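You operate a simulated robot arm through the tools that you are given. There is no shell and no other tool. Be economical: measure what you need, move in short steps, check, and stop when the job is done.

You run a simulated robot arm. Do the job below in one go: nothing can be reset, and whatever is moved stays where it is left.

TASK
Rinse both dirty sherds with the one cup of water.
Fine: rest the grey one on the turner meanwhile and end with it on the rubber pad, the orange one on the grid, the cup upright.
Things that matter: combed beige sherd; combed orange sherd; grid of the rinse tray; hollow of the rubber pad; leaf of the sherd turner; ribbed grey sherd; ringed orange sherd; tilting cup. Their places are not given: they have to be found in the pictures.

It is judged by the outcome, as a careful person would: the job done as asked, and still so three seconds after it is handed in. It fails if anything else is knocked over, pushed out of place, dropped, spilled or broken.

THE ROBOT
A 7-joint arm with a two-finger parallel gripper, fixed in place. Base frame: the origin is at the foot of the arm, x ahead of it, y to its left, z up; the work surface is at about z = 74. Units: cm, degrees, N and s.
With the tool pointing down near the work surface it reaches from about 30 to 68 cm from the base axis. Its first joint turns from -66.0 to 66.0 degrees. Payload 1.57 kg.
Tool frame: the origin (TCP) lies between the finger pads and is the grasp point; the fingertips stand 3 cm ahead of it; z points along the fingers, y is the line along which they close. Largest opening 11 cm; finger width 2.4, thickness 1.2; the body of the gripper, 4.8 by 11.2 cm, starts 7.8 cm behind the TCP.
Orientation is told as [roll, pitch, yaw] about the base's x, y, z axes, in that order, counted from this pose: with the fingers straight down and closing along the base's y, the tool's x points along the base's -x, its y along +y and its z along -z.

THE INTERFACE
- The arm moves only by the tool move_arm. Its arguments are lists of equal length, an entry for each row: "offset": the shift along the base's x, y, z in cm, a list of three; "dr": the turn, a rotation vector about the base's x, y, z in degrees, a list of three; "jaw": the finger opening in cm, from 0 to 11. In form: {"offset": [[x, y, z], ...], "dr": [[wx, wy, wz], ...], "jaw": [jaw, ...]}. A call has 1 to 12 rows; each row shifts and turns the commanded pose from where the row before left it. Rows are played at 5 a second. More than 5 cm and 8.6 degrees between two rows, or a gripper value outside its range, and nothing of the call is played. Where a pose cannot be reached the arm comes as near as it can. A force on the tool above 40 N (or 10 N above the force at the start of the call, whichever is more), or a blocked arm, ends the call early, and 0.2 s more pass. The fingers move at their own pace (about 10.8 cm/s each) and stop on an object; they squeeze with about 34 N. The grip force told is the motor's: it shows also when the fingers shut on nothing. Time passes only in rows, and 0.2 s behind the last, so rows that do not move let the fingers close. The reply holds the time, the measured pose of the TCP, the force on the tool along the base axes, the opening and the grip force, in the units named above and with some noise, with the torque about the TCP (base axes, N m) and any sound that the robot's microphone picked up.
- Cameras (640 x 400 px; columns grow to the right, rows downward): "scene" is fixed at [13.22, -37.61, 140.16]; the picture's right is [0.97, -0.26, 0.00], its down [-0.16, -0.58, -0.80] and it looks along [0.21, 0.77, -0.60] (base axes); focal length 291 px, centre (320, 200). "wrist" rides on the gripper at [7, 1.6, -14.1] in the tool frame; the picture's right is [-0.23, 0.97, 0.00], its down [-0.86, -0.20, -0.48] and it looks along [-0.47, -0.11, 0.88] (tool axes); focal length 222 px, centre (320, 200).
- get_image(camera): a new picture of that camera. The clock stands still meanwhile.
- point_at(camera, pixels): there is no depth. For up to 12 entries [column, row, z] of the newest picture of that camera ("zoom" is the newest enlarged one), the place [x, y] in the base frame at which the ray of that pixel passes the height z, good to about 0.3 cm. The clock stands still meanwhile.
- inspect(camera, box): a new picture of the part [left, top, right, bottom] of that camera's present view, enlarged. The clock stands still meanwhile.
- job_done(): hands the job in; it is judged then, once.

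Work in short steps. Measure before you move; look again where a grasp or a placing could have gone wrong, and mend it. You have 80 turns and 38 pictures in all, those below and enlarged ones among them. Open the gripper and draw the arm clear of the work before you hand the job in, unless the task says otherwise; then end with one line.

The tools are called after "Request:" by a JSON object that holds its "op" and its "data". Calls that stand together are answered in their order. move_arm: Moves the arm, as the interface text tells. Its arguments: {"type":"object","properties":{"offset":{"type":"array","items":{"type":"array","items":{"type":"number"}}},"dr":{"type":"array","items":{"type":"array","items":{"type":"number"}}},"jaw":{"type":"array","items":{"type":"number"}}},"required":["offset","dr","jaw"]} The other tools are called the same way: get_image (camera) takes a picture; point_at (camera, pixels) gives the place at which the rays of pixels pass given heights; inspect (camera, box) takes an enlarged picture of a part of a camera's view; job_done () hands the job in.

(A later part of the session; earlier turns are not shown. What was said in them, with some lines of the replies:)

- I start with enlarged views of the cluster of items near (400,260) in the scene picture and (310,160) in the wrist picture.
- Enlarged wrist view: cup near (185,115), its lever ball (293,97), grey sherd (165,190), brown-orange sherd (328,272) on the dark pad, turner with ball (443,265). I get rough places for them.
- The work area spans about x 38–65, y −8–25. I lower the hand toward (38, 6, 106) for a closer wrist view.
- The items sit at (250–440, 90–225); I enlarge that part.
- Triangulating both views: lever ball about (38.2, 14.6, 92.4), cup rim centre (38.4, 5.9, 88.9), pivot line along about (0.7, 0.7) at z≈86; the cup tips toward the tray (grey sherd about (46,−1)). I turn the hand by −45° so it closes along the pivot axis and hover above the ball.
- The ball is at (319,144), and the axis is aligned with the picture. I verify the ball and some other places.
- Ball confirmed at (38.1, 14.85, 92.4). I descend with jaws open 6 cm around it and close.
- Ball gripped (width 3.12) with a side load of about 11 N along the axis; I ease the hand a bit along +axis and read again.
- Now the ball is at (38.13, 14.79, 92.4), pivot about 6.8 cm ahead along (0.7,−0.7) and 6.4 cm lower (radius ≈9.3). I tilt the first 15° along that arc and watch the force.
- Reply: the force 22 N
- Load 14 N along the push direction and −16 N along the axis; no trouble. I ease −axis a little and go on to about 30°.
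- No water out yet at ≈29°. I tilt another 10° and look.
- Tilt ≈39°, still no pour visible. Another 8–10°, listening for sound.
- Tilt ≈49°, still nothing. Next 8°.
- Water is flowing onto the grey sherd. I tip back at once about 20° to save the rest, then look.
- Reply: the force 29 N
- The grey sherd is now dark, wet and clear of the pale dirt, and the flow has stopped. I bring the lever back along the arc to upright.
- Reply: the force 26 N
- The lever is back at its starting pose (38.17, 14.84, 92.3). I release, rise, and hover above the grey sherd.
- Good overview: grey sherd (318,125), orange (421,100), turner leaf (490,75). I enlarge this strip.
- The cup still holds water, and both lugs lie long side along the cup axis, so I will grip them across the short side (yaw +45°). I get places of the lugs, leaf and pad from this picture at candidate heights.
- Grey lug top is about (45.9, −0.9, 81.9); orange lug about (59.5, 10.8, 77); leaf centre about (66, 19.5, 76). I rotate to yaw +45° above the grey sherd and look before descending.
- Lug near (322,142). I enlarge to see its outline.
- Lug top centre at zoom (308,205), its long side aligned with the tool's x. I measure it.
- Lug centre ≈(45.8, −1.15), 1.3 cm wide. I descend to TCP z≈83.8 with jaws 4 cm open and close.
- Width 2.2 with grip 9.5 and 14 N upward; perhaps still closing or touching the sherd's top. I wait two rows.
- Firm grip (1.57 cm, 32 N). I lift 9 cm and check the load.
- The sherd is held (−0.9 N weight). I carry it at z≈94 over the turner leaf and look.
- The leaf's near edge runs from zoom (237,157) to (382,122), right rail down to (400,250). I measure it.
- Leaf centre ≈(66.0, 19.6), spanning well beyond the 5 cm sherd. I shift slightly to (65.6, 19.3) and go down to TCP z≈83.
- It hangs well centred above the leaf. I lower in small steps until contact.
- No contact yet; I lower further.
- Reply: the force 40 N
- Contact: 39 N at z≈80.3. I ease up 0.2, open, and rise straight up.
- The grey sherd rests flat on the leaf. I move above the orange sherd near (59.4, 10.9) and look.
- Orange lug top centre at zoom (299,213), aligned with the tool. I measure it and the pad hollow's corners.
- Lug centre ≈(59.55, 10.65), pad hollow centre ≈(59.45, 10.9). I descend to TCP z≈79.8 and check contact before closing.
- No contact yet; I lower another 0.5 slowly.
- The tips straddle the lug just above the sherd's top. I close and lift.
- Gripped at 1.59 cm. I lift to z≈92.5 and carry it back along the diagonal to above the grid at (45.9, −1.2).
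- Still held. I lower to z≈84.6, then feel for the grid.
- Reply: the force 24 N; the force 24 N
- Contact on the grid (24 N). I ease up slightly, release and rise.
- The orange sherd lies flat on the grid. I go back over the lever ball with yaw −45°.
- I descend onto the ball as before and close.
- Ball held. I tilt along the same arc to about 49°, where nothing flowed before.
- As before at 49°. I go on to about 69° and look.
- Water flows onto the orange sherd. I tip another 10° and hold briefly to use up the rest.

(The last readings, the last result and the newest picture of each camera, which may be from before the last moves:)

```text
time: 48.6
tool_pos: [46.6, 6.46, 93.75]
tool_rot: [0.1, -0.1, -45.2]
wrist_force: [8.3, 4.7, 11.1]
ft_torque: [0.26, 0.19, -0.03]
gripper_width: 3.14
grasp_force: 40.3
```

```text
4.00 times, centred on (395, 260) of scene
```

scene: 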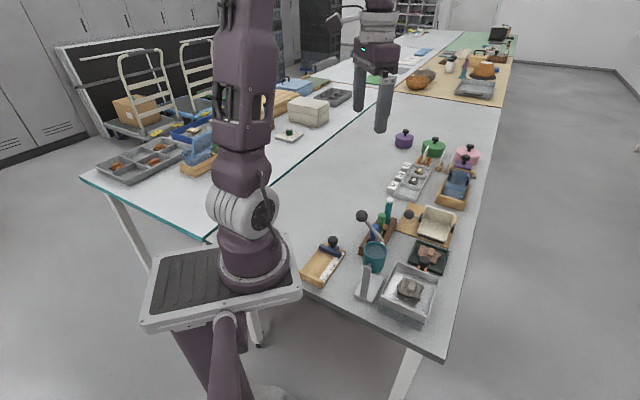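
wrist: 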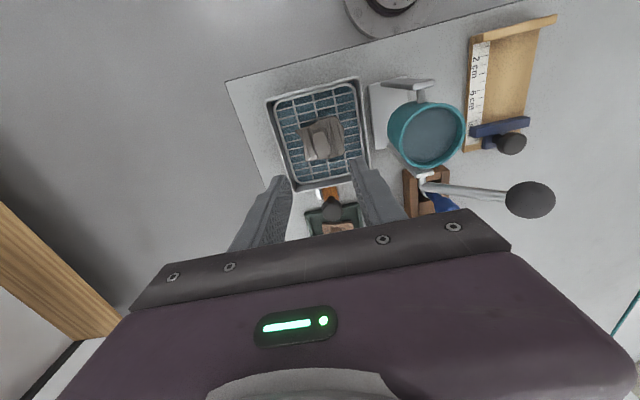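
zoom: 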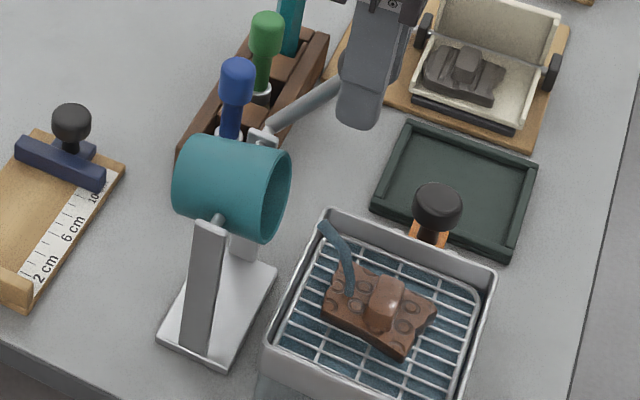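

The orange sherd now shows clean orange. I tip back to 45° to stop the flow, keeping what is left.

Request:
{"op": "move_arm", "data": {"offset": [[-0.75, 0.75, 0.58], [-0.8, 0.8, 0.45], [-0.82, 0.82, 0.28], [-0.85, 0.85, 0.12], [-0.6, 0.6, 0], [0, 0, 0]], "dr": [[0, 0, 0], [0, 0, 0], [0, 0, 0], [0, 0, 0], [0, 0, 0], [0, 0, 0]], "jaw": [2, 2, 2, 2, 2, 2]}}

Request:
{"op": "inspect", "data": {"camera": "scene", "box": [360, 215, 455, 305]}}

```text
time: 50.0
tool_pos: [42.85, 10.15, 95.26]
tool_rot: [0.1, 0.0, -45.3]
wrist_force: [19.1, 2.4, 4.2]
ft_torque: [-0.73, -0.84, -0.16]
gripper_width: 3.14
grasp_force: 39.8
```

```text
4.44 times, centred on (408, 260) of scene
```

zoom: 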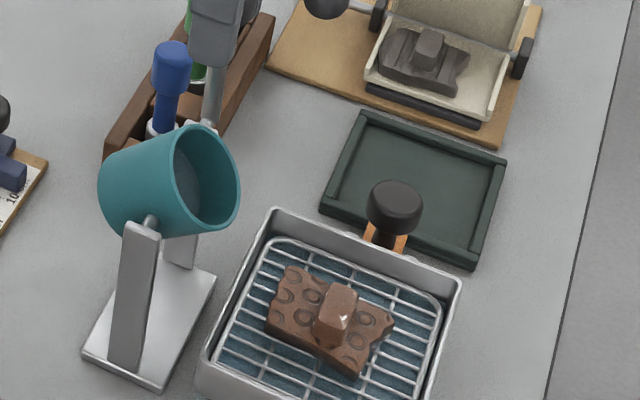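

Flow has stopped, a little water is left. I bring the lever fully upright.

Request:
{"op": "move_arm", "data": {"offset": [[-0.55, 0.55, -0.1], [-0.57, 0.57, -0.15], [-0.57, 0.57, -0.2], [-0.555, 0.555, -0.24], [-0.54, 0.54, -0.3], [-0.525, 0.525, -0.35], [-0.5, 0.5, -0.42], [-0.475, 0.475, -0.5], [-0.4, 0.4, -0.5], [-0.15, 0.15, -0.25], [0, 0, 0]], "dr": [[0, 0, 0], [0, 0, 0], [0, 0, 0], [0, 0, 0], [0, 0, 0], [0, 0, 0], [0, 0, 0], [0, 0, 0], [0, 0, 0], [0, 0, 0], [0, 0, 0]], "jaw": [2, 2, 2, 2, 2, 2, 2, 2, 2, 2, 2]}}

```text
time: 52.4
tool_pos: [38.09, 15.07, 92.14]
tool_rot: [0.1, 0.1, -45.1]
wrist_force: [15.3, 1.1, 6.3]
ft_torque: [-0.62, -0.87, -0.09]
gripper_width: 3.14
grasp_force: 40.4
```

Upright again. I release, rise, and hover at the earlier overview pose to judge both sherds.

Request:
{"op": "move_arm", "data": {"offset": [[0.1, -0.1, 0], [0, 0, 0], [0, 0, 0], [0, 0, 4], [0, 0, 4], [0, 0, 4], [2.9, -4, 0], [3, -4, 0], [3, -4, 0], [2, -3, 0], [0, 0, 0]], "dr": [[0, 0, 0], [0, 0, 0], [0, 0, 0], [0, 0, 0], [0, 0, 0], [0, 0, 0], [0, 0, 0], [0, 0, 0], [0, 0, 0], [0, 0, 0], [0, 0, 0]], "jaw": [5, 5.5, 5.5, 5.5, 5.5, 5.5, 5.5, 5.5, 5.5, 5.5, 5.5]}}

Request:
{"op": "inspect", "data": {"camera": "wrist", "box": [240, 20, 500, 170]}}

```text
time: 54.8
tool_pos: [48.91, -0.16, 104.16]
tool_rot: [0.0, -0.1, -45.0]
wrist_force: [0.7, -0.4, 0.1]
ft_torque: [-0.02, -0.02, 0.0]
gripper_width: 5.54
grasp_force: 0.0
```

```text
2.46 times, centred on (370, 95) of wrist
```

zoom: 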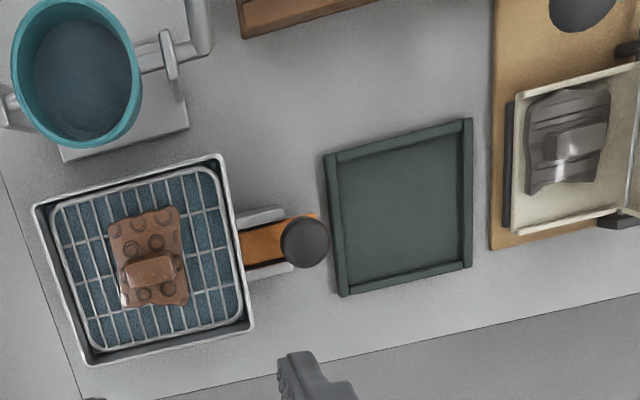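

Both look rinsed: orange reddish-brown, grey neutral dark. I check more closely how much water the cup still holds and the orange colour.

Request:
{"op": "inspect", "data": {"camera": "wrist", "box": [236, 10, 346, 150]}}

```text
2.86 times, centred on (291, 80) of wrist
```

zoom: 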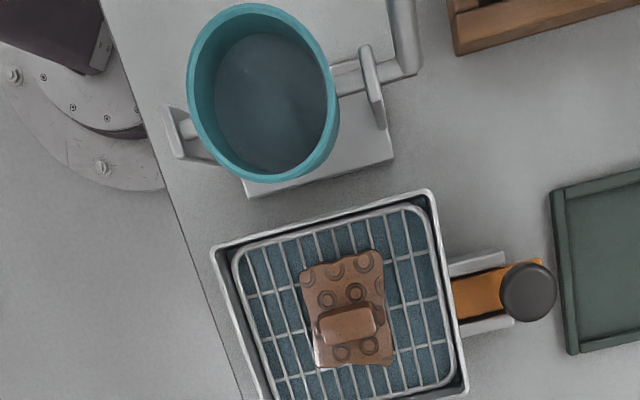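

The cup still holds some water and the orange is clean. I move over the turner with yaw +45° for a close look at the grey sherd.

Request:
{"op": "move_arm", "data": {"offset": [[1.5, 1.75, 0], [1.5, 1.75, 0], [1.5, 1.75, 0], [1.5, 1.75, 0], [1.5, 1.75, -1], [1.5, 1.75, -1], [1.5, 1.75, -2], [1.5, 1.75, -2], [1.5, 1.8, -2], [1.6, 1.8, -2], [1.6, 1.8, -3], [0, 0, 0]], "dr": [[0, 0, 8.2], [0, 0, 8.2], [0, 0, 8.2], [0, 0, 8.2], [0, 0, 8.2], [0, 0, 8.2], [0, 0, 8.2], [0, 0, 8.2], [0, 0, 8.2], [0, 0, 8.2], [0, 0, 8], [0, 0, 0]], "jaw": [4, 4, 4, 4, 4, 4, 4, 4, 4, 4, 4, 4]}}

Request:
{"op": "inspect", "data": {"camera": "wrist", "box": [270, 90, 370, 180]}}

```text
time: 57.4
tool_pos: [65.7, 19.24, 91.02]
tool_rot: [0.0, 0.0, 44.9]
wrist_force: [0.4, 0.3, 0.2]
ft_torque: [0.0, 0.0, -0.01]
gripper_width: 3.99
grasp_force: 0.1
```

```text
4.44 times, centred on (320, 135) of wrist
```

zoom: 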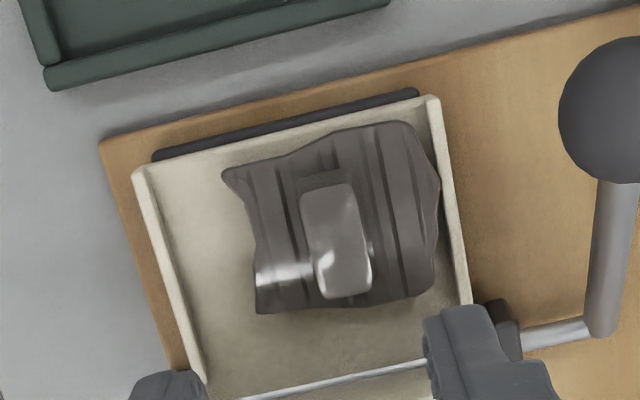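

The grey one got a much shorter pour (≈0.8 s) than the orange (≈2.9 s), and the orange still looked brown after a similar time, so grey may be under-rinsed while the cup still holds water. I will give grey the rest: first pick the orange off the grid (known pose 45.85, −1.25, 84.05).

Request:
{"op": "move_arm", "data": {"offset": [[-3.3, -3.4, 0.5], [-3.3, -3.4, 0.5], [-3.3, -3.4, 0], [-3.3, -3.4, 0], [-3.3, -3.4, 0], [-3.35, -3.5, 0], [0, 0, -4], [0, 0, -2.5], [0, 0, -1.4], [0, 0, 0]], "dr": [[0, 0, 0], [0, 0, 0], [0, 0, 0], [0, 0, 0], [0, 0, 0], [0, 0, 0], [0, 0, 0], [0, 0, 0], [0, 0, 0], [0, 0, 0]], "jaw": [3.5, 3.5, 3.5, 3.5, 3.5, 3.5, 3.5, 3.5, 3.5, 3.5]}}

```text
time: 59.6
tool_pos: [45.74, -1.0, 84.24]
tool_rot: [0.0, 0.0, 45.0]
wrist_force: [-0.9, 0.0, -0.4]
ft_torque: [0.02, 0.01, 0.0]
gripper_width: 3.51
grasp_force: 0.0
```

At the sherd without contact; a small correction, then close and lift.

Request:
{"op": "move_arm", "data": {"offset": [[0.1, -0.2, -0.15], [0, 0, 0], [0, 0, 0], [0, 0, 0], [0, 0, 0], [0, 0, 1], [0, 0, 3], [0, 0, 4], [0, 0, 0]], "dr": [[0, 0, 0], [0, 0, 0], [0, 0, 0], [0, 0, 0], [0, 0, 0], [0, 0, 0], [0, 0, 0], [0, 0, 0], [0, 0, 0]], "jaw": [3.5, 2, 1, 0.5, 0.5, 0.5, 0.5, 0.5, 0.5]}}

```text
time: 61.6
tool_pos: [45.81, -1.44, 92.12]
tool_rot: [0.0, 0.0, 44.8]
wrist_force: [0.1, -0.4, -0.9]
ft_torque: [0.01, -0.02, 0.04]
gripper_width: 1.6
grasp_force: 31.9
```

Held. I carry it to the pad (59.55, 10.6) and lower to just above the known resting height.

Request:
{"op": "move_arm", "data": {"offset": [[3.44, 3.0, 0], [3.44, 3.0, 0], [3.44, 3.0, 0], [3.44, 3.0, 0], [0, 0, -4], [0, 0, -4], [0, 0, -3.5], [0, 0, -0.5], [0, 0, -0.2], [0, 0, 0]], "dr": [[0, 0, 0], [0, 0, 0], [0, 0, 0], [0, 0, 0], [0, 0, 0], [0, 0, 0], [0, 0, 0], [0, 0, 0], [0, 0, 0], [0, 0, 0]], "jaw": [0.5, 0.5, 0.5, 0.5, 0.5, 0.5, 0.5, 0.5, 0.5, 0.5]}}

```text
time: 63.8
tool_pos: [59.67, 10.65, 79.9]
tool_rot: [0.0, 0.0, 44.7]
wrist_force: [0.0, 0.1, -0.5]
ft_torque: [0.0, -0.02, -0.06]
gripper_width: 1.6
grasp_force: 31.3
```

Just above the pad; I lower in small steps to contact.

Request:
{"op": "move_arm", "data": {"offset": [[0, 0, -0.2], [0, 0, -0.15], [0, 0, -0.1], [0, 0, 0]], "dr": [[0, 0, 0], [0, 0, 0], [0, 0, 0], [0, 0, 0]], "jaw": [0.5, 0.5, 0.5, 0.5]}}

```text
time: 64.8
tool_pos: [59.62, 10.55, 79.28]
tool_rot: [0.0, -0.1, 44.8]
wrist_force: [-0.3, -1.5, -0.6]
ft_torque: [0.0, 0.02, 0.0]
gripper_width: 1.61
grasp_force: 31.4
```

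No contact yet at 79.3; I lower 0.2 more, release, rise and move above the grey sherd.

Request:
{"op": "move_arm", "data": {"offset": [[0, 0, -0.1], [0, 0, -0.1], [0, 0, 0], [0, 0, 0], [0, 0, 0], [0, 0, 3], [0, 0, 4], [0, 0, 4], [2, 2.9, 0], [2, 2.9, 0], [2.05, 2.9, 0], [0, 0, 0]], "dr": [[0, 0, 0], [0, 0, 0], [0, 0, 0], [0, 0, 0], [0, 0, 0], [0, 0, 0], [0, 0, 0], [0, 0, 0], [0, 0, 0], [0, 0, 0], [0, 0, 0], [0, 0, 0]], "jaw": [0.5, 0.5, 0.5, 2.5, 3.5, 3.5, 3.5, 3.5, 3.5, 3.5, 3.5, 3.5]}}

```text
time: 67.4
tool_pos: [65.72, 19.29, 90.22]
tool_rot: [0.0, 0.2, 44.8]
wrist_force: [-0.2, 0.2, 0.4]
ft_torque: [-0.01, -0.03, 0.0]
gripper_width: 3.52
grasp_force: 0.0
```

Above the grey sherd at its release pose; I descend to z≈80.5, close and lift.

Request:
{"op": "move_arm", "data": {"offset": [[-0.05, -0.03, -4], [0, 0, -4], [0, 0, -1.4], [0, 0, -0.3], [0, 0, 0], [0, 0, 0], [0, 0, 0], [0, 0, 0], [0, 0, 1], [0, 0, 4], [0, 0, 4], [0, 0, 3]], "dr": [[0, 0, 0], [0, 0, 0], [0, 0, 0], [0, 0, 0], [0, 0, 0], [0, 0, 0], [0, 0, 0], [0, 0, 0], [0, 0, 0], [0, 0, 0], [0, 0, 0], [0, 0, 0]], "jaw": [3.5, 3.5, 3.5, 3.5, 3, 1.5, 0.5, 0.5, 0.5, 0.5, 0.5, 0.5]}}

```text
time: 70.0
tool_pos: [65.69, 19.36, 92.64]
tool_rot: [0.0, -0.1, 44.7]
wrist_force: [0.0, -0.2, -0.3]
ft_torque: [-0.01, 0.03, 0.02]
gripper_width: 1.59
grasp_force: 31.4
```

Held (1.59 cm). I carry it to above the grid and lower near the resting height.

Request:
{"op": "move_arm", "data": {"offset": [[-3.3, -3.42, 0], [-3.3, -3.42, 0], [-3.3, -3.42, 0], [-3.3, -3.42, 0], [-3.3, -3.42, 0], [-3.3, -3.45, 0], [0, 0, -4], [0, 0, -3.5], [0, 0, -0.6], [0, 0, -0.2], [0, 0, 0]], "dr": [[0, 0, 0], [0, 0, 0], [0, 0, 0], [0, 0, 0], [0, 0, 0], [0, 0, 0], [0, 0, 0], [0, 0, 0], [0, 0, 0], [0, 0, 0], [0, 0, 0]], "jaw": [0.5, 0.5, 0.5, 0.5, 0.5, 0.5, 0.5, 0.5, 0.5, 0.5, 0.5]}}

```text
time: 72.4
tool_pos: [45.86, -1.25, 84.22]
tool_rot: [0.0, 0.0, 44.9]
wrist_force: [0.4, 0.2, -0.4]
ft_torque: [-0.02, 0.02, -0.05]
gripper_width: 1.59
grasp_force: 31.7
```

Lower 0.3 more to touch, release, and rise.

Request:
{"op": "move_arm", "data": {"offset": [[0, 0, -0.15], [0, 0, -0.1], [0, 0, -0.05], [0, 0, 0], [0, 0, 0], [0, 0, 0], [0, 0, 2], [0, 0, 4], [0, 0, 4], [0, 0, 4], [0, 0, 4], [0, 0, 3]], "dr": [[0, 0, 0], [0, 0, 0], [0, 0, 0], [0, 0, 0], [0, 0, 0], [0, 0, 0], [0, 0, 0], [0, 0, -8], [0, 0, -8], [0, 0, -8], [0, 0, -8], [0, 0, -8]], "jaw": [0.5, 0.5, 0.5, 0.5, 2.5, 3.5, 3.5, 3.5, 3.5, 3.5, 3.5, 3.5]}}

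```text
time: 75.0
tool_pos: [46.02, -1.15, 104.99]
tool_rot: [0.0, 0.0, 4.7]
wrist_force: [0.2, -0.1, 0.1]
ft_torque: [-0.02, 0.01, 0.02]
gripper_width: 3.55
grasp_force: 0.1
```

I turn back to yaw −45° over the lever ball and descend around it.

Request:
{"op": "move_arm", "data": {"offset": [[-1.12, 2.28, 0], [-1.12, 2.28, 0], [-1.12, 2.28, 0], [-1.12, 2.28, 0], [-1.12, 2.28, 0], [-1.12, 2.28, 0], [-1.12, 2.28, 0], [0, 0, -4], [0, 0, -4], [0, 0, -3], [0, 0, -1.65], [0, 0, 0]], "dr": [[0, 0, -7.1], [0, 0, -7.1], [0, 0, -7.1], [0, 0, -7.1], [0, 0, -7.1], [0, 0, -7.1], [0, 0, -7.1], [0, 0, 0], [0, 0, 0], [0, 0, 0], [0, 0, 0], [0, 0, 0]], "jaw": [6, 6, 6, 6, 6, 6, 6, 6, 6, 6, 6, 6]}}

```text
time: 77.6
tool_pos: [38.05, 14.76, 92.27]
tool_rot: [0.0, 0.0, -44.9]
wrist_force: [0.6, 0.7, 0.1]
ft_torque: [-0.03, -0.01, 0.02]
gripper_width: 6.01
grasp_force: 0.0
```

I close on the ball and check.

Request:
{"op": "move_arm", "data": {"offset": [[0.1, 0, 0], [0, 0, 0], [0, 0, 0], [0, 0, 0]], "dr": [[0, 0, 0], [0, 0, 0], [0, 0, 0], [0, 0, 0]], "jaw": [3, 2, 2, 2]}}

Request:
{"op": "move_arm", "data": {"offset": [[0.41, -0.41, 0.6], [0.41, -0.48, 0.52], [0.44, -0.51, 0.45], [0.5, -0.5, 0.4], [0.525, -0.525, 0.33], [0.545, -0.545, 0.27], [0.55, -0.55, 0.2], [0.57, -0.57, 0.13], [0.573, -0.573, 0.06], [0.573, -0.573, -0.02], [0, 0, 0]], "dr": [[0, 0, 0], [0, 0, 0], [0, 0, 0], [0, 0, 0], [0, 0, 0], [0, 0, 0], [0, 0, 0], [0, 0, 0], [0, 0, 0], [0, 0, 0], [0, 0, 0]], "jaw": [2, 2, 2, 2, 2, 2, 2, 2, 2, 2, 2]}}

```text
time: 78.6
tool_pos: [38.27, 14.86, 92.42]
tool_rot: [0.2, 0.0, -44.8]
wrist_force: [9.1, 13.6, -0.4]
ft_torque: [0.14, -0.02, 0.07]
gripper_width: 3.15
grasp_force: 40.1
```

```text
time: 80.4
tool_pos: [42.12, 10.88, 95.18]
tool_rot: [0.3, -0.1, -44.7]
wrist_force: [4.7, 4.8, -11.0]
ft_torque: [0.26, 0.05, -0.06]
gripper_width: 3.17
grasp_force: 40.2
stopped in row 9: the force on the tool passed its limit at 45 N (the readings are from after the stop); the commanded pose is now the measured one
```

The force limit stopped it at ≈39° tilt with no harm; the load is relaxed now. I go on along the arc to about 70°.

Request:
{"op": "move_arm", "data": {"offset": [[0.573, -0.573, 0.08], [0.573, -0.573, 0.03], [0.57, -0.57, -0.05], [0.565, -0.565, -0.12], [0.55, -0.55, -0.2], [0.537, -0.537, -0.27], [0, 0, 0]], "dr": [[0, 0, 0], [0, 0, 0], [0, 0, 0], [0, 0, 0], [0, 0, 0], [0, 0, 0], [0, 0, 0]], "jaw": [2, 2, 2, 2, 2, 2, 2]}}

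Request:
{"op": "move_arm", "data": {"offset": [[0.516, -0.516, -0.35], [0.49, -0.49, -0.42], [0.46, -0.46, -0.48], [0, 0, 0], [0, 0, 0], [0, 0, 0], [0, 0, 0], [0, 0, 0]], "dr": [[0, 0, 0], [0, 0, 0], [0, 0, 0], [0, 0, 0], [0, 0, 0], [0, 0, 0], [0, 0, 0], [0, 0, 0]], "jaw": [2, 2, 2, 2, 2, 2, 2, 2]}}

Request:
{"op": "inspect", "data": {"camera": "scene", "box": [355, 215, 455, 305]}}

```text
time: 82.0
tool_pos: [45.56, 7.56, 94.63]
tool_rot: [0.4, -0.3, -44.8]
wrist_force: [3.1, 10.1, 15.8]
ft_torque: [0.69, 0.64, -0.08]
gripper_width: 3.15
grasp_force: 40.3
```

```text
time: 83.8
tool_pos: [46.97, 6.03, 93.39]
tool_rot: [0.3, 0.0, -44.9]
wrist_force: [13.4, 13.5, 3.9]
ft_torque: [0.21, 0.02, -0.06]
gripper_width: 3.14
grasp_force: 40.0
```

```text
4.44 times, centred on (405, 260) of scene
```

zoom: 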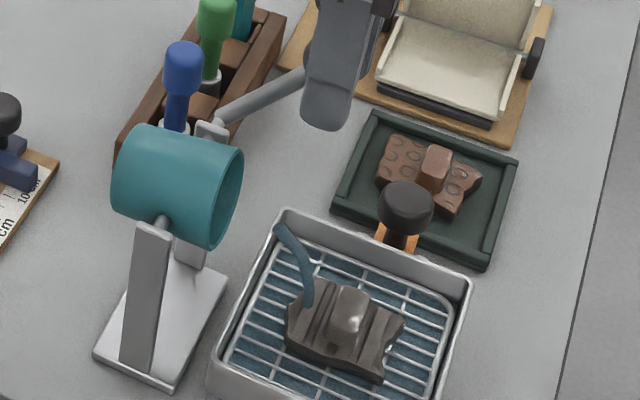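

Water runs on the grey sherd. I hold a moment longer for the rest, then tip back.

Request:
{"op": "move_arm", "data": {"offset": [[-0.1, -0.1, 0], [0, 0, 0], [0, 0, 0], [0, 0, 0], [-0.7, 0.7, 0.62], [-0.77, 0.77, 0.5], [-0.81, 0.81, 0.36], [-0.85, 0.85, 0.22], [-0.855, 0.855, 0.06], [-0.855, 0.855, -0.1], [0, 0, 0]], "dr": [[0, 0, 0], [0, 0, 0], [0, 0, 0], [0, 0, 0], [0, 0, 0], [0, 0, 0], [0, 0, 0], [0, 0, 0], [0, 0, 0], [0, 0, 0], [0, 0, 0]], "jaw": [2, 2, 2, 2, 2, 2, 2, 2, 2, 2, 2]}}

```text
time: 86.2
tool_pos: [41.98, 10.82, 95.1]
tool_rot: [0.3, 0.0, -44.8]
wrist_force: [13.2, 11.3, -7.3]
ft_torque: [-0.17, -0.01, -0.02]
gripper_width: 3.5
grasp_force: 8.8
```

The width reads 3.5 with a lower grip force; I hold a row and read again before going on.

Request:
{"op": "move_arm", "data": {"offset": [[0, 0, 0], [0, 0, 0]], "dr": [[0, 0, 0], [0, 0, 0]], "jaw": [2, 2]}}

```text
time: 86.8
tool_pos: [41.91, 10.75, 95.08]
tool_rot: [0.2, 0.0, -44.8]
wrist_force: [11.4, 12.4, -10.3]
ft_torque: [-0.01, 0.18, 0.03]
gripper_width: 3.48
grasp_force: 8.4
```

Side load is +17 N along the axis (I eased the wrong way); I shift +axis by 0.25 cm and see whether the grip recovers.

Request:
{"op": "move_arm", "data": {"offset": [[0.18, 0.18, 0], [0, 0, 0], [0, 0, 0]], "dr": [[0, 0, 0], [0, 0, 0], [0, 0, 0]], "jaw": [2, 2, 2]}}

```text
time: 87.6
tool_pos: [42.13, 10.87, 95.16]
tool_rot: [0.2, -0.1, -44.8]
wrist_force: [2.2, 3.2, 1.7]
ft_torque: [0.02, 0.12, -0.02]
gripper_width: 3.14
grasp_force: 40.5
```

Grip recovered (3.14 cm, 40 N). I bring the lever back to upright.

Request:
{"op": "move_arm", "data": {"offset": [[-0.57, 0.57, -0.17], [-0.555, 0.555, -0.22], [-0.54, 0.54, -0.28], [-0.525, 0.525, -0.34], [-0.5, 0.5, -0.4], [-0.475, 0.475, -0.45], [-0.445, 0.445, -0.52], [-0.4, 0.4, -0.5], [0, 0, 0]], "dr": [[0, 0, 0], [0, 0, 0], [0, 0, 0], [0, 0, 0], [0, 0, 0], [0, 0, 0], [0, 0, 0], [0, 0, 0], [0, 0, 0]], "jaw": [2, 2, 2, 2, 2, 2, 2, 2, 2]}}

```text
time: 89.6
tool_pos: [38.12, 15.02, 92.24]
tool_rot: [0.2, -0.1, -44.8]
wrist_force: [9.7, -17.6, -3.9]
ft_torque: [-0.55, -0.77, -0.01]
gripper_width: 3.14
grasp_force: 40.3
```

Upright again. I release, rise and start turning back toward the grid.

Request:
{"op": "move_arm", "data": {"offset": [[0.1, -0.15, 0], [0, 0, 0], [0, 0, 0], [0, 0, 4], [0, 0, 4], [0, 0, 4.5], [0.8, -1.7, 0], [0.8, -1.7, 0], [0.8, -1.7, 0], [0.8, -1.7, 0], [0.8, -1.7, 0], [0.8, -1.7, 0]], "dr": [[0, 0, 0], [0, 0, 0], [0, 0, 0], [0, 0, 0], [0, 0, 0], [0, 0, 0], [0, 0, 8.2], [0, 0, 8.2], [0, 0, 8.2], [0, 0, 8.2], [0, 0, 8.2], [0, 0, 8.2]], "jaw": [5, 5.5, 5.5, 5.5, 5.5, 5.5, 5, 4.5, 4, 3.5, 3.5, 3.5]}}

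```text
time: 92.2
tool_pos: [42.99, 4.69, 104.82]
tool_rot: [0.3, -0.1, 4.5]
wrist_force: [0.2, 0.2, -0.5]
ft_torque: [0.0, 0.01, 0.01]
gripper_width: 3.52
grasp_force: 0.0
```

I finish the turn over the grid and descend around the grey lug (z≈84.1).

Request:
{"op": "move_arm", "data": {"offset": [[0.576, -1.18, 0], [0.576, -1.18, 0], [0.576, -1.18, 0], [0.576, -1.18, 0], [0.576, -1.18, 0], [0, 0, -4], [0, 0, -4], [0, 0, -4], [0, 0, -4], [0, 0, -3.2], [0, 0, -1.5], [0, 0, 0]], "dr": [[-0.3, 0, 8.1], [0, 0, 8.1], [0, 0, 8.1], [0, 0, 8.1], [0, 0, 8.1], [0, 0, 0], [0, 0, 0], [0, 0, 0], [0, 0, 0], [0, 0, 0], [0, 0, 0], [0, 0, 0]], "jaw": [3.5, 3.5, 3.5, 3.5, 3.5, 3.5, 3.5, 3.5, 3.5, 3.5, 3.5, 3.5]}}

```text
time: 94.8
tool_pos: [45.97, -1.21, 83.94]
tool_rot: [0.1, 0.0, 44.9]
wrist_force: [-0.6, -0.8, 0.4]
ft_torque: [0.02, -0.01, 0.02]
gripper_width: 3.5
grasp_force: 0.0
```

Right pose, no contact. I close, lift, and start toward the turner.

Request:
{"op": "move_arm", "data": {"offset": [[-0.05, 0, 0.05], [0, 0, 0], [0, 0, 0], [0, 0, 0], [0, 0, 1], [0, 0, 4], [0, 0, 4], [3.3, 3.4, 0], [3.3, 3.4, 0], [3.3, 3.4, 0], [3.3, 3.4, 0], [0, 0, 0]], "dr": [[0, 0, 0], [0, 0, 0], [0, 0, 0], [0, 0, 0], [0, 0, 0], [0, 0, 0], [0, 0, 0], [0, 0, 0], [0, 0, 0], [0, 0, 0], [0, 0, 0], [0, 0, 0]], "jaw": [2, 1, 0.5, 0.5, 0.5, 0.5, 0.5, 0.5, 0.5, 0.5, 0.5, 0.5]}}

```text
time: 97.4
tool_pos: [58.91, 12.37, 93.04]
tool_rot: [0.0, 0.0, 44.9]
wrist_force: [-0.5, 0.8, -0.2]
ft_torque: [0.0, 0.01, 0.0]
gripper_width: 1.62
grasp_force: 31.6
```

Held. I carry on to (65.7, 19.3), lower to the known height z≈80.45 and release.

Request:
{"op": "move_arm", "data": {"offset": [[3.4, 3.45, 0], [3.37, 3.45, 0], [0, 0, -4], [0, 0, -4], [0, 0, -3], [0, 0, -1], [0, 0, -0.4], [0, 0, -0.2], [0, 0, 0], [0, 0, 0], [0, 0, 0], [0, 0, 0]], "dr": [[0, 0, 0], [0, 0, 0], [0, 0, 0], [0, 0, 0], [0, 0, 0], [0, 0, 0], [0, 0, 0], [0, 0, 0], [0, 0, 0], [0, 0, 0], [0, 0, 0], [0, 0, 0]], "jaw": [0.5, 0.5, 0.5, 0.5, 0.5, 0.5, 0.5, 0.5, 0.5, 2, 3.5, 3.5]}}

```text
time: 100.0
tool_pos: [65.76, 19.15, 80.55]
tool_rot: [0.1, 0.0, 44.9]
wrist_force: [1.0, -2.5, 3.8]
ft_torque: [-0.01, 0.04, 0.06]
gripper_width: 3.28
grasp_force: 0.0
```

Released on the leaf. I rise, move to the orange sherd on the pad and descend to z≈79.3.

Request:
{"op": "move_arm", "data": {"offset": [[0, 0, 3], [0, 0, 4], [0, 0, 3.5], [-2.06, -2.85, 0], [-2.06, -2.85, 0], [-2.06, -2.86, 0], [0, 0, -4], [0, 0, -4], [0, 0, -3], [0, 0, -0.7], [0, 0, 0]], "dr": [[0, 0, 0], [0, 0, 0], [0, 0, 0], [0, 0, 0], [0, 0, 0], [0, 0, 0], [0, 0, 0], [0, 0, 0], [0, 0, 0], [0, 0, 0], [0, 0, 0]], "jaw": [3.5, 3.5, 3.5, 3.5, 3.5, 3.5, 3.5, 3.5, 3.5, 3.5, 3.5]}}

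```text
time: 102.4
tool_pos: [59.69, 10.72, 79.28]
tool_rot: [-0.1, -0.1, 44.8]
wrist_force: [-0.9, -0.3, 0.6]
ft_torque: [0.03, -0.01, -0.02]
gripper_width: 3.48
grasp_force: 0.0
```

Close, lift, and carry toward the grid.

Request:
{"op": "move_arm", "data": {"offset": [[-0.08, -0.12, 0.02], [0, 0, 0], [0, 0, 0], [0, 0, 0], [0, 0, 1], [0, 0, 4], [0, 0, 4], [0, 0, 4], [-3.44, -2.97, 0], [-3.44, -2.97, 0], [-3.44, -2.97, 0], [0, 0, 0]], "dr": [[0, 0, 0], [0, 0, 0], [0, 0, 0], [0, 0, 0], [0, 0, 0], [0, 0, 0], [0, 0, 0], [0, 0, 0], [0, 0, 0], [0, 0, 0], [0, 0, 0], [0, 0, 0]], "jaw": [2, 1, 0.5, 0.5, 0.5, 0.5, 0.5, 0.5, 0.5, 0.5, 0.5, 0.5]}}

```text
time: 105.0
tool_pos: [49.23, 1.6, 92.36]
tool_rot: [-0.1, -0.1, 45.0]
wrist_force: [0.6, 0.1, -0.5]
ft_torque: [0.0, 0.02, -0.01]
gripper_width: 1.58
grasp_force: 31.6
```

Held. On to (45.87, −1.2), lower to z≈84 and release.

Request:
{"op": "move_arm", "data": {"offset": [[-3.36, -2.82, 0], [0, 0, -4], [0, 0, -3], [0, 0, -0.9], [0, 0, -0.3], [0, 0, -0.15], [0, 0, 0], [0, 0, 0], [0, 0, 0], [0, 0, 0]], "dr": [[0, 0, 0], [0, 0, 0], [0, 0, 0], [0, 0, 0], [0, 0, 0], [0, 0, 0], [0, 0, 0], [0, 0, 0], [0, 0, 0], [0, 0, 0]], "jaw": [0.5, 0.5, 0.5, 0.5, 0.5, 0.5, 0.5, 2, 3.5, 3.5]}}

```text
time: 107.2
tool_pos: [45.93, -1.13, 84.04]
tool_rot: [0.0, -0.1, 45.0]
wrist_force: [0.3, -0.5, -0.4]
ft_torque: [0.0, -0.02, 0.0]
gripper_width: 3.52
grasp_force: 0.1
```

Released on the grid. I rise, return to the turner and descend onto the grey lug.

Request:
{"op": "move_arm", "data": {"offset": [[0, 0, 4], [0, 0, 4], [3.3, 3.39, 0], [3.3, 3.39, 0], [3.3, 3.39, 0], [3.3, 3.39, 0], [3.3, 3.39, 0], [3.28, 3.39, 0], [0, 0, -4], [0, 0, -4], [0, 0, -3], [0, 0, -0.5]], "dr": [[0, 0, 0], [0, 0, 0], [0, 0, 0], [0, 0, 0], [0, 0, 0], [0, 0, 0], [0, 0, 0], [0, 0, 0], [0, 0, 0], [0, 0, 0], [0, 0, 0], [0, 0, 0]], "jaw": [3.5, 3.5, 3.5, 3.5, 3.5, 3.5, 3.5, 3.5, 3.5, 3.5, 3.5, 3.5]}}

```text
time: 109.8
tool_pos: [65.54, 19.35, 80.5]
tool_rot: [0.0, 0.0, 44.9]
wrist_force: [-1.4, -0.5, 2.9]
ft_torque: [0.04, 0.12, -0.03]
gripper_width: 3.5
grasp_force: 0.5
```

Close, lift and carry above the pad.

Request:
{"op": "move_arm", "data": {"offset": [[0.08, -0.08, 0], [0, 0, 0], [0, 0, 0], [0, 0, 0], [0, 0, 1], [0, 0, 4], [0, 0, 4], [-2.02, -2.84, 0], [-2.02, -2.84, 0], [-2.03, -2.85, 0], [0, 0, -4], [0, 0, 0]], "dr": [[0, 0, 0], [0, 0, 0], [0, 0, 0], [0, 0, 0], [0, 0, 0], [0, 0, 0], [0, 0, 0], [0, 0, 0], [0, 0, 0], [0, 0, 0], [0, 0, 0], [0, 0, 0]], "jaw": [2, 1, 0.5, 0.5, 0.5, 0.5, 0.5, 0.5, 0.5, 0.5, 0.5, 0.5]}}

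```text
time: 112.4
tool_pos: [59.62, 10.56, 85.34]
tool_rot: [0.0, -0.1, 44.9]
wrist_force: [0.1, -0.8, -0.7]
ft_torque: [0.01, 0.0, 0.0]
gripper_width: 1.58
grasp_force: 31.2
```

Held above the pad. I lower to z≈79.45, release and rise.

Request:
{"op": "move_arm", "data": {"offset": [[0, 0.15, -3.5], [0, 0, -1.7], [0, 0, -0.4], [0, 0, -0.2], [0, 0, -0.08], [0, 0, 0], [0, 0, 0], [0, 0, 0], [0, 0, 3], [0, 0, 4], [0, 0, 4], [0, 0, 4]], "dr": [[0, 0, 0], [0, 0, 0], [0, 0, 0], [0, 0, 0], [0, 0, 0], [0, 0, 0], [0, 0, 0], [0, 0, 0], [0, 0, 0], [0, 0, 0], [0, 0, 0], [0, 0, 0]], "jaw": [0.5, 0.5, 0.5, 0.5, 0.5, 0.5, 2.5, 3.5, 3.5, 3.5, 3.5, 3.5]}}

Request:
{"op": "move_arm", "data": {"offset": [[0, 0, 4], [0, 0, 4], [0, 4, 2], [0, 4, 2], [0, 4, 0], [0, 0, 0]], "dr": [[0, 0, 0], [0, 0, 0], [0, 0, 0], [0, 0, 0], [0, 0, 0], [0, 0, 0]], "jaw": [4, 4, 4, 4, 4, 4]}}

Request:
{"op": "inspect", "data": {"camera": "scene", "box": [345, 195, 465, 315]}}

```text
time: 115.0
tool_pos: [59.62, 10.82, 94.47]
tool_rot: [0.1, 0.0, 44.9]
wrist_force: [-1.2, 0.5, 0.7]
ft_torque: [0.02, 0.03, 0.01]
gripper_width: 3.52
grasp_force: 0.0
```

```text
time: 116.4
tool_pos: [59.72, 22.72, 106.63]
tool_rot: [0.1, 0.0, 44.9]
wrist_force: [0.3, 0.2, 0.1]
ft_torque: [-0.01, -0.01, -0.03]
gripper_width: 3.98
grasp_force: 0.0
```

```text
3.33 times, centred on (405, 255) of scene
```

zoom: 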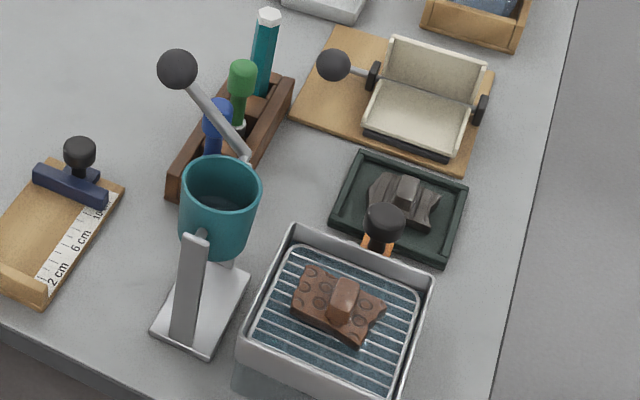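

The last picture shows the grey sherd in the pad, the orange one on the grid, the cup upright and empty, and the arm clear. I hand the job in.

Request:
{"op": "job_done", "data": {}}

```text
The job is handed in.
```

Both sherds were rinsed with the one cup of water: the grey one ended on the rubber pad, the orange one on the grid, and the cup upright. The grey sherd needed a second pour, so the orange one sat on the pad for a while before going back to the grid.
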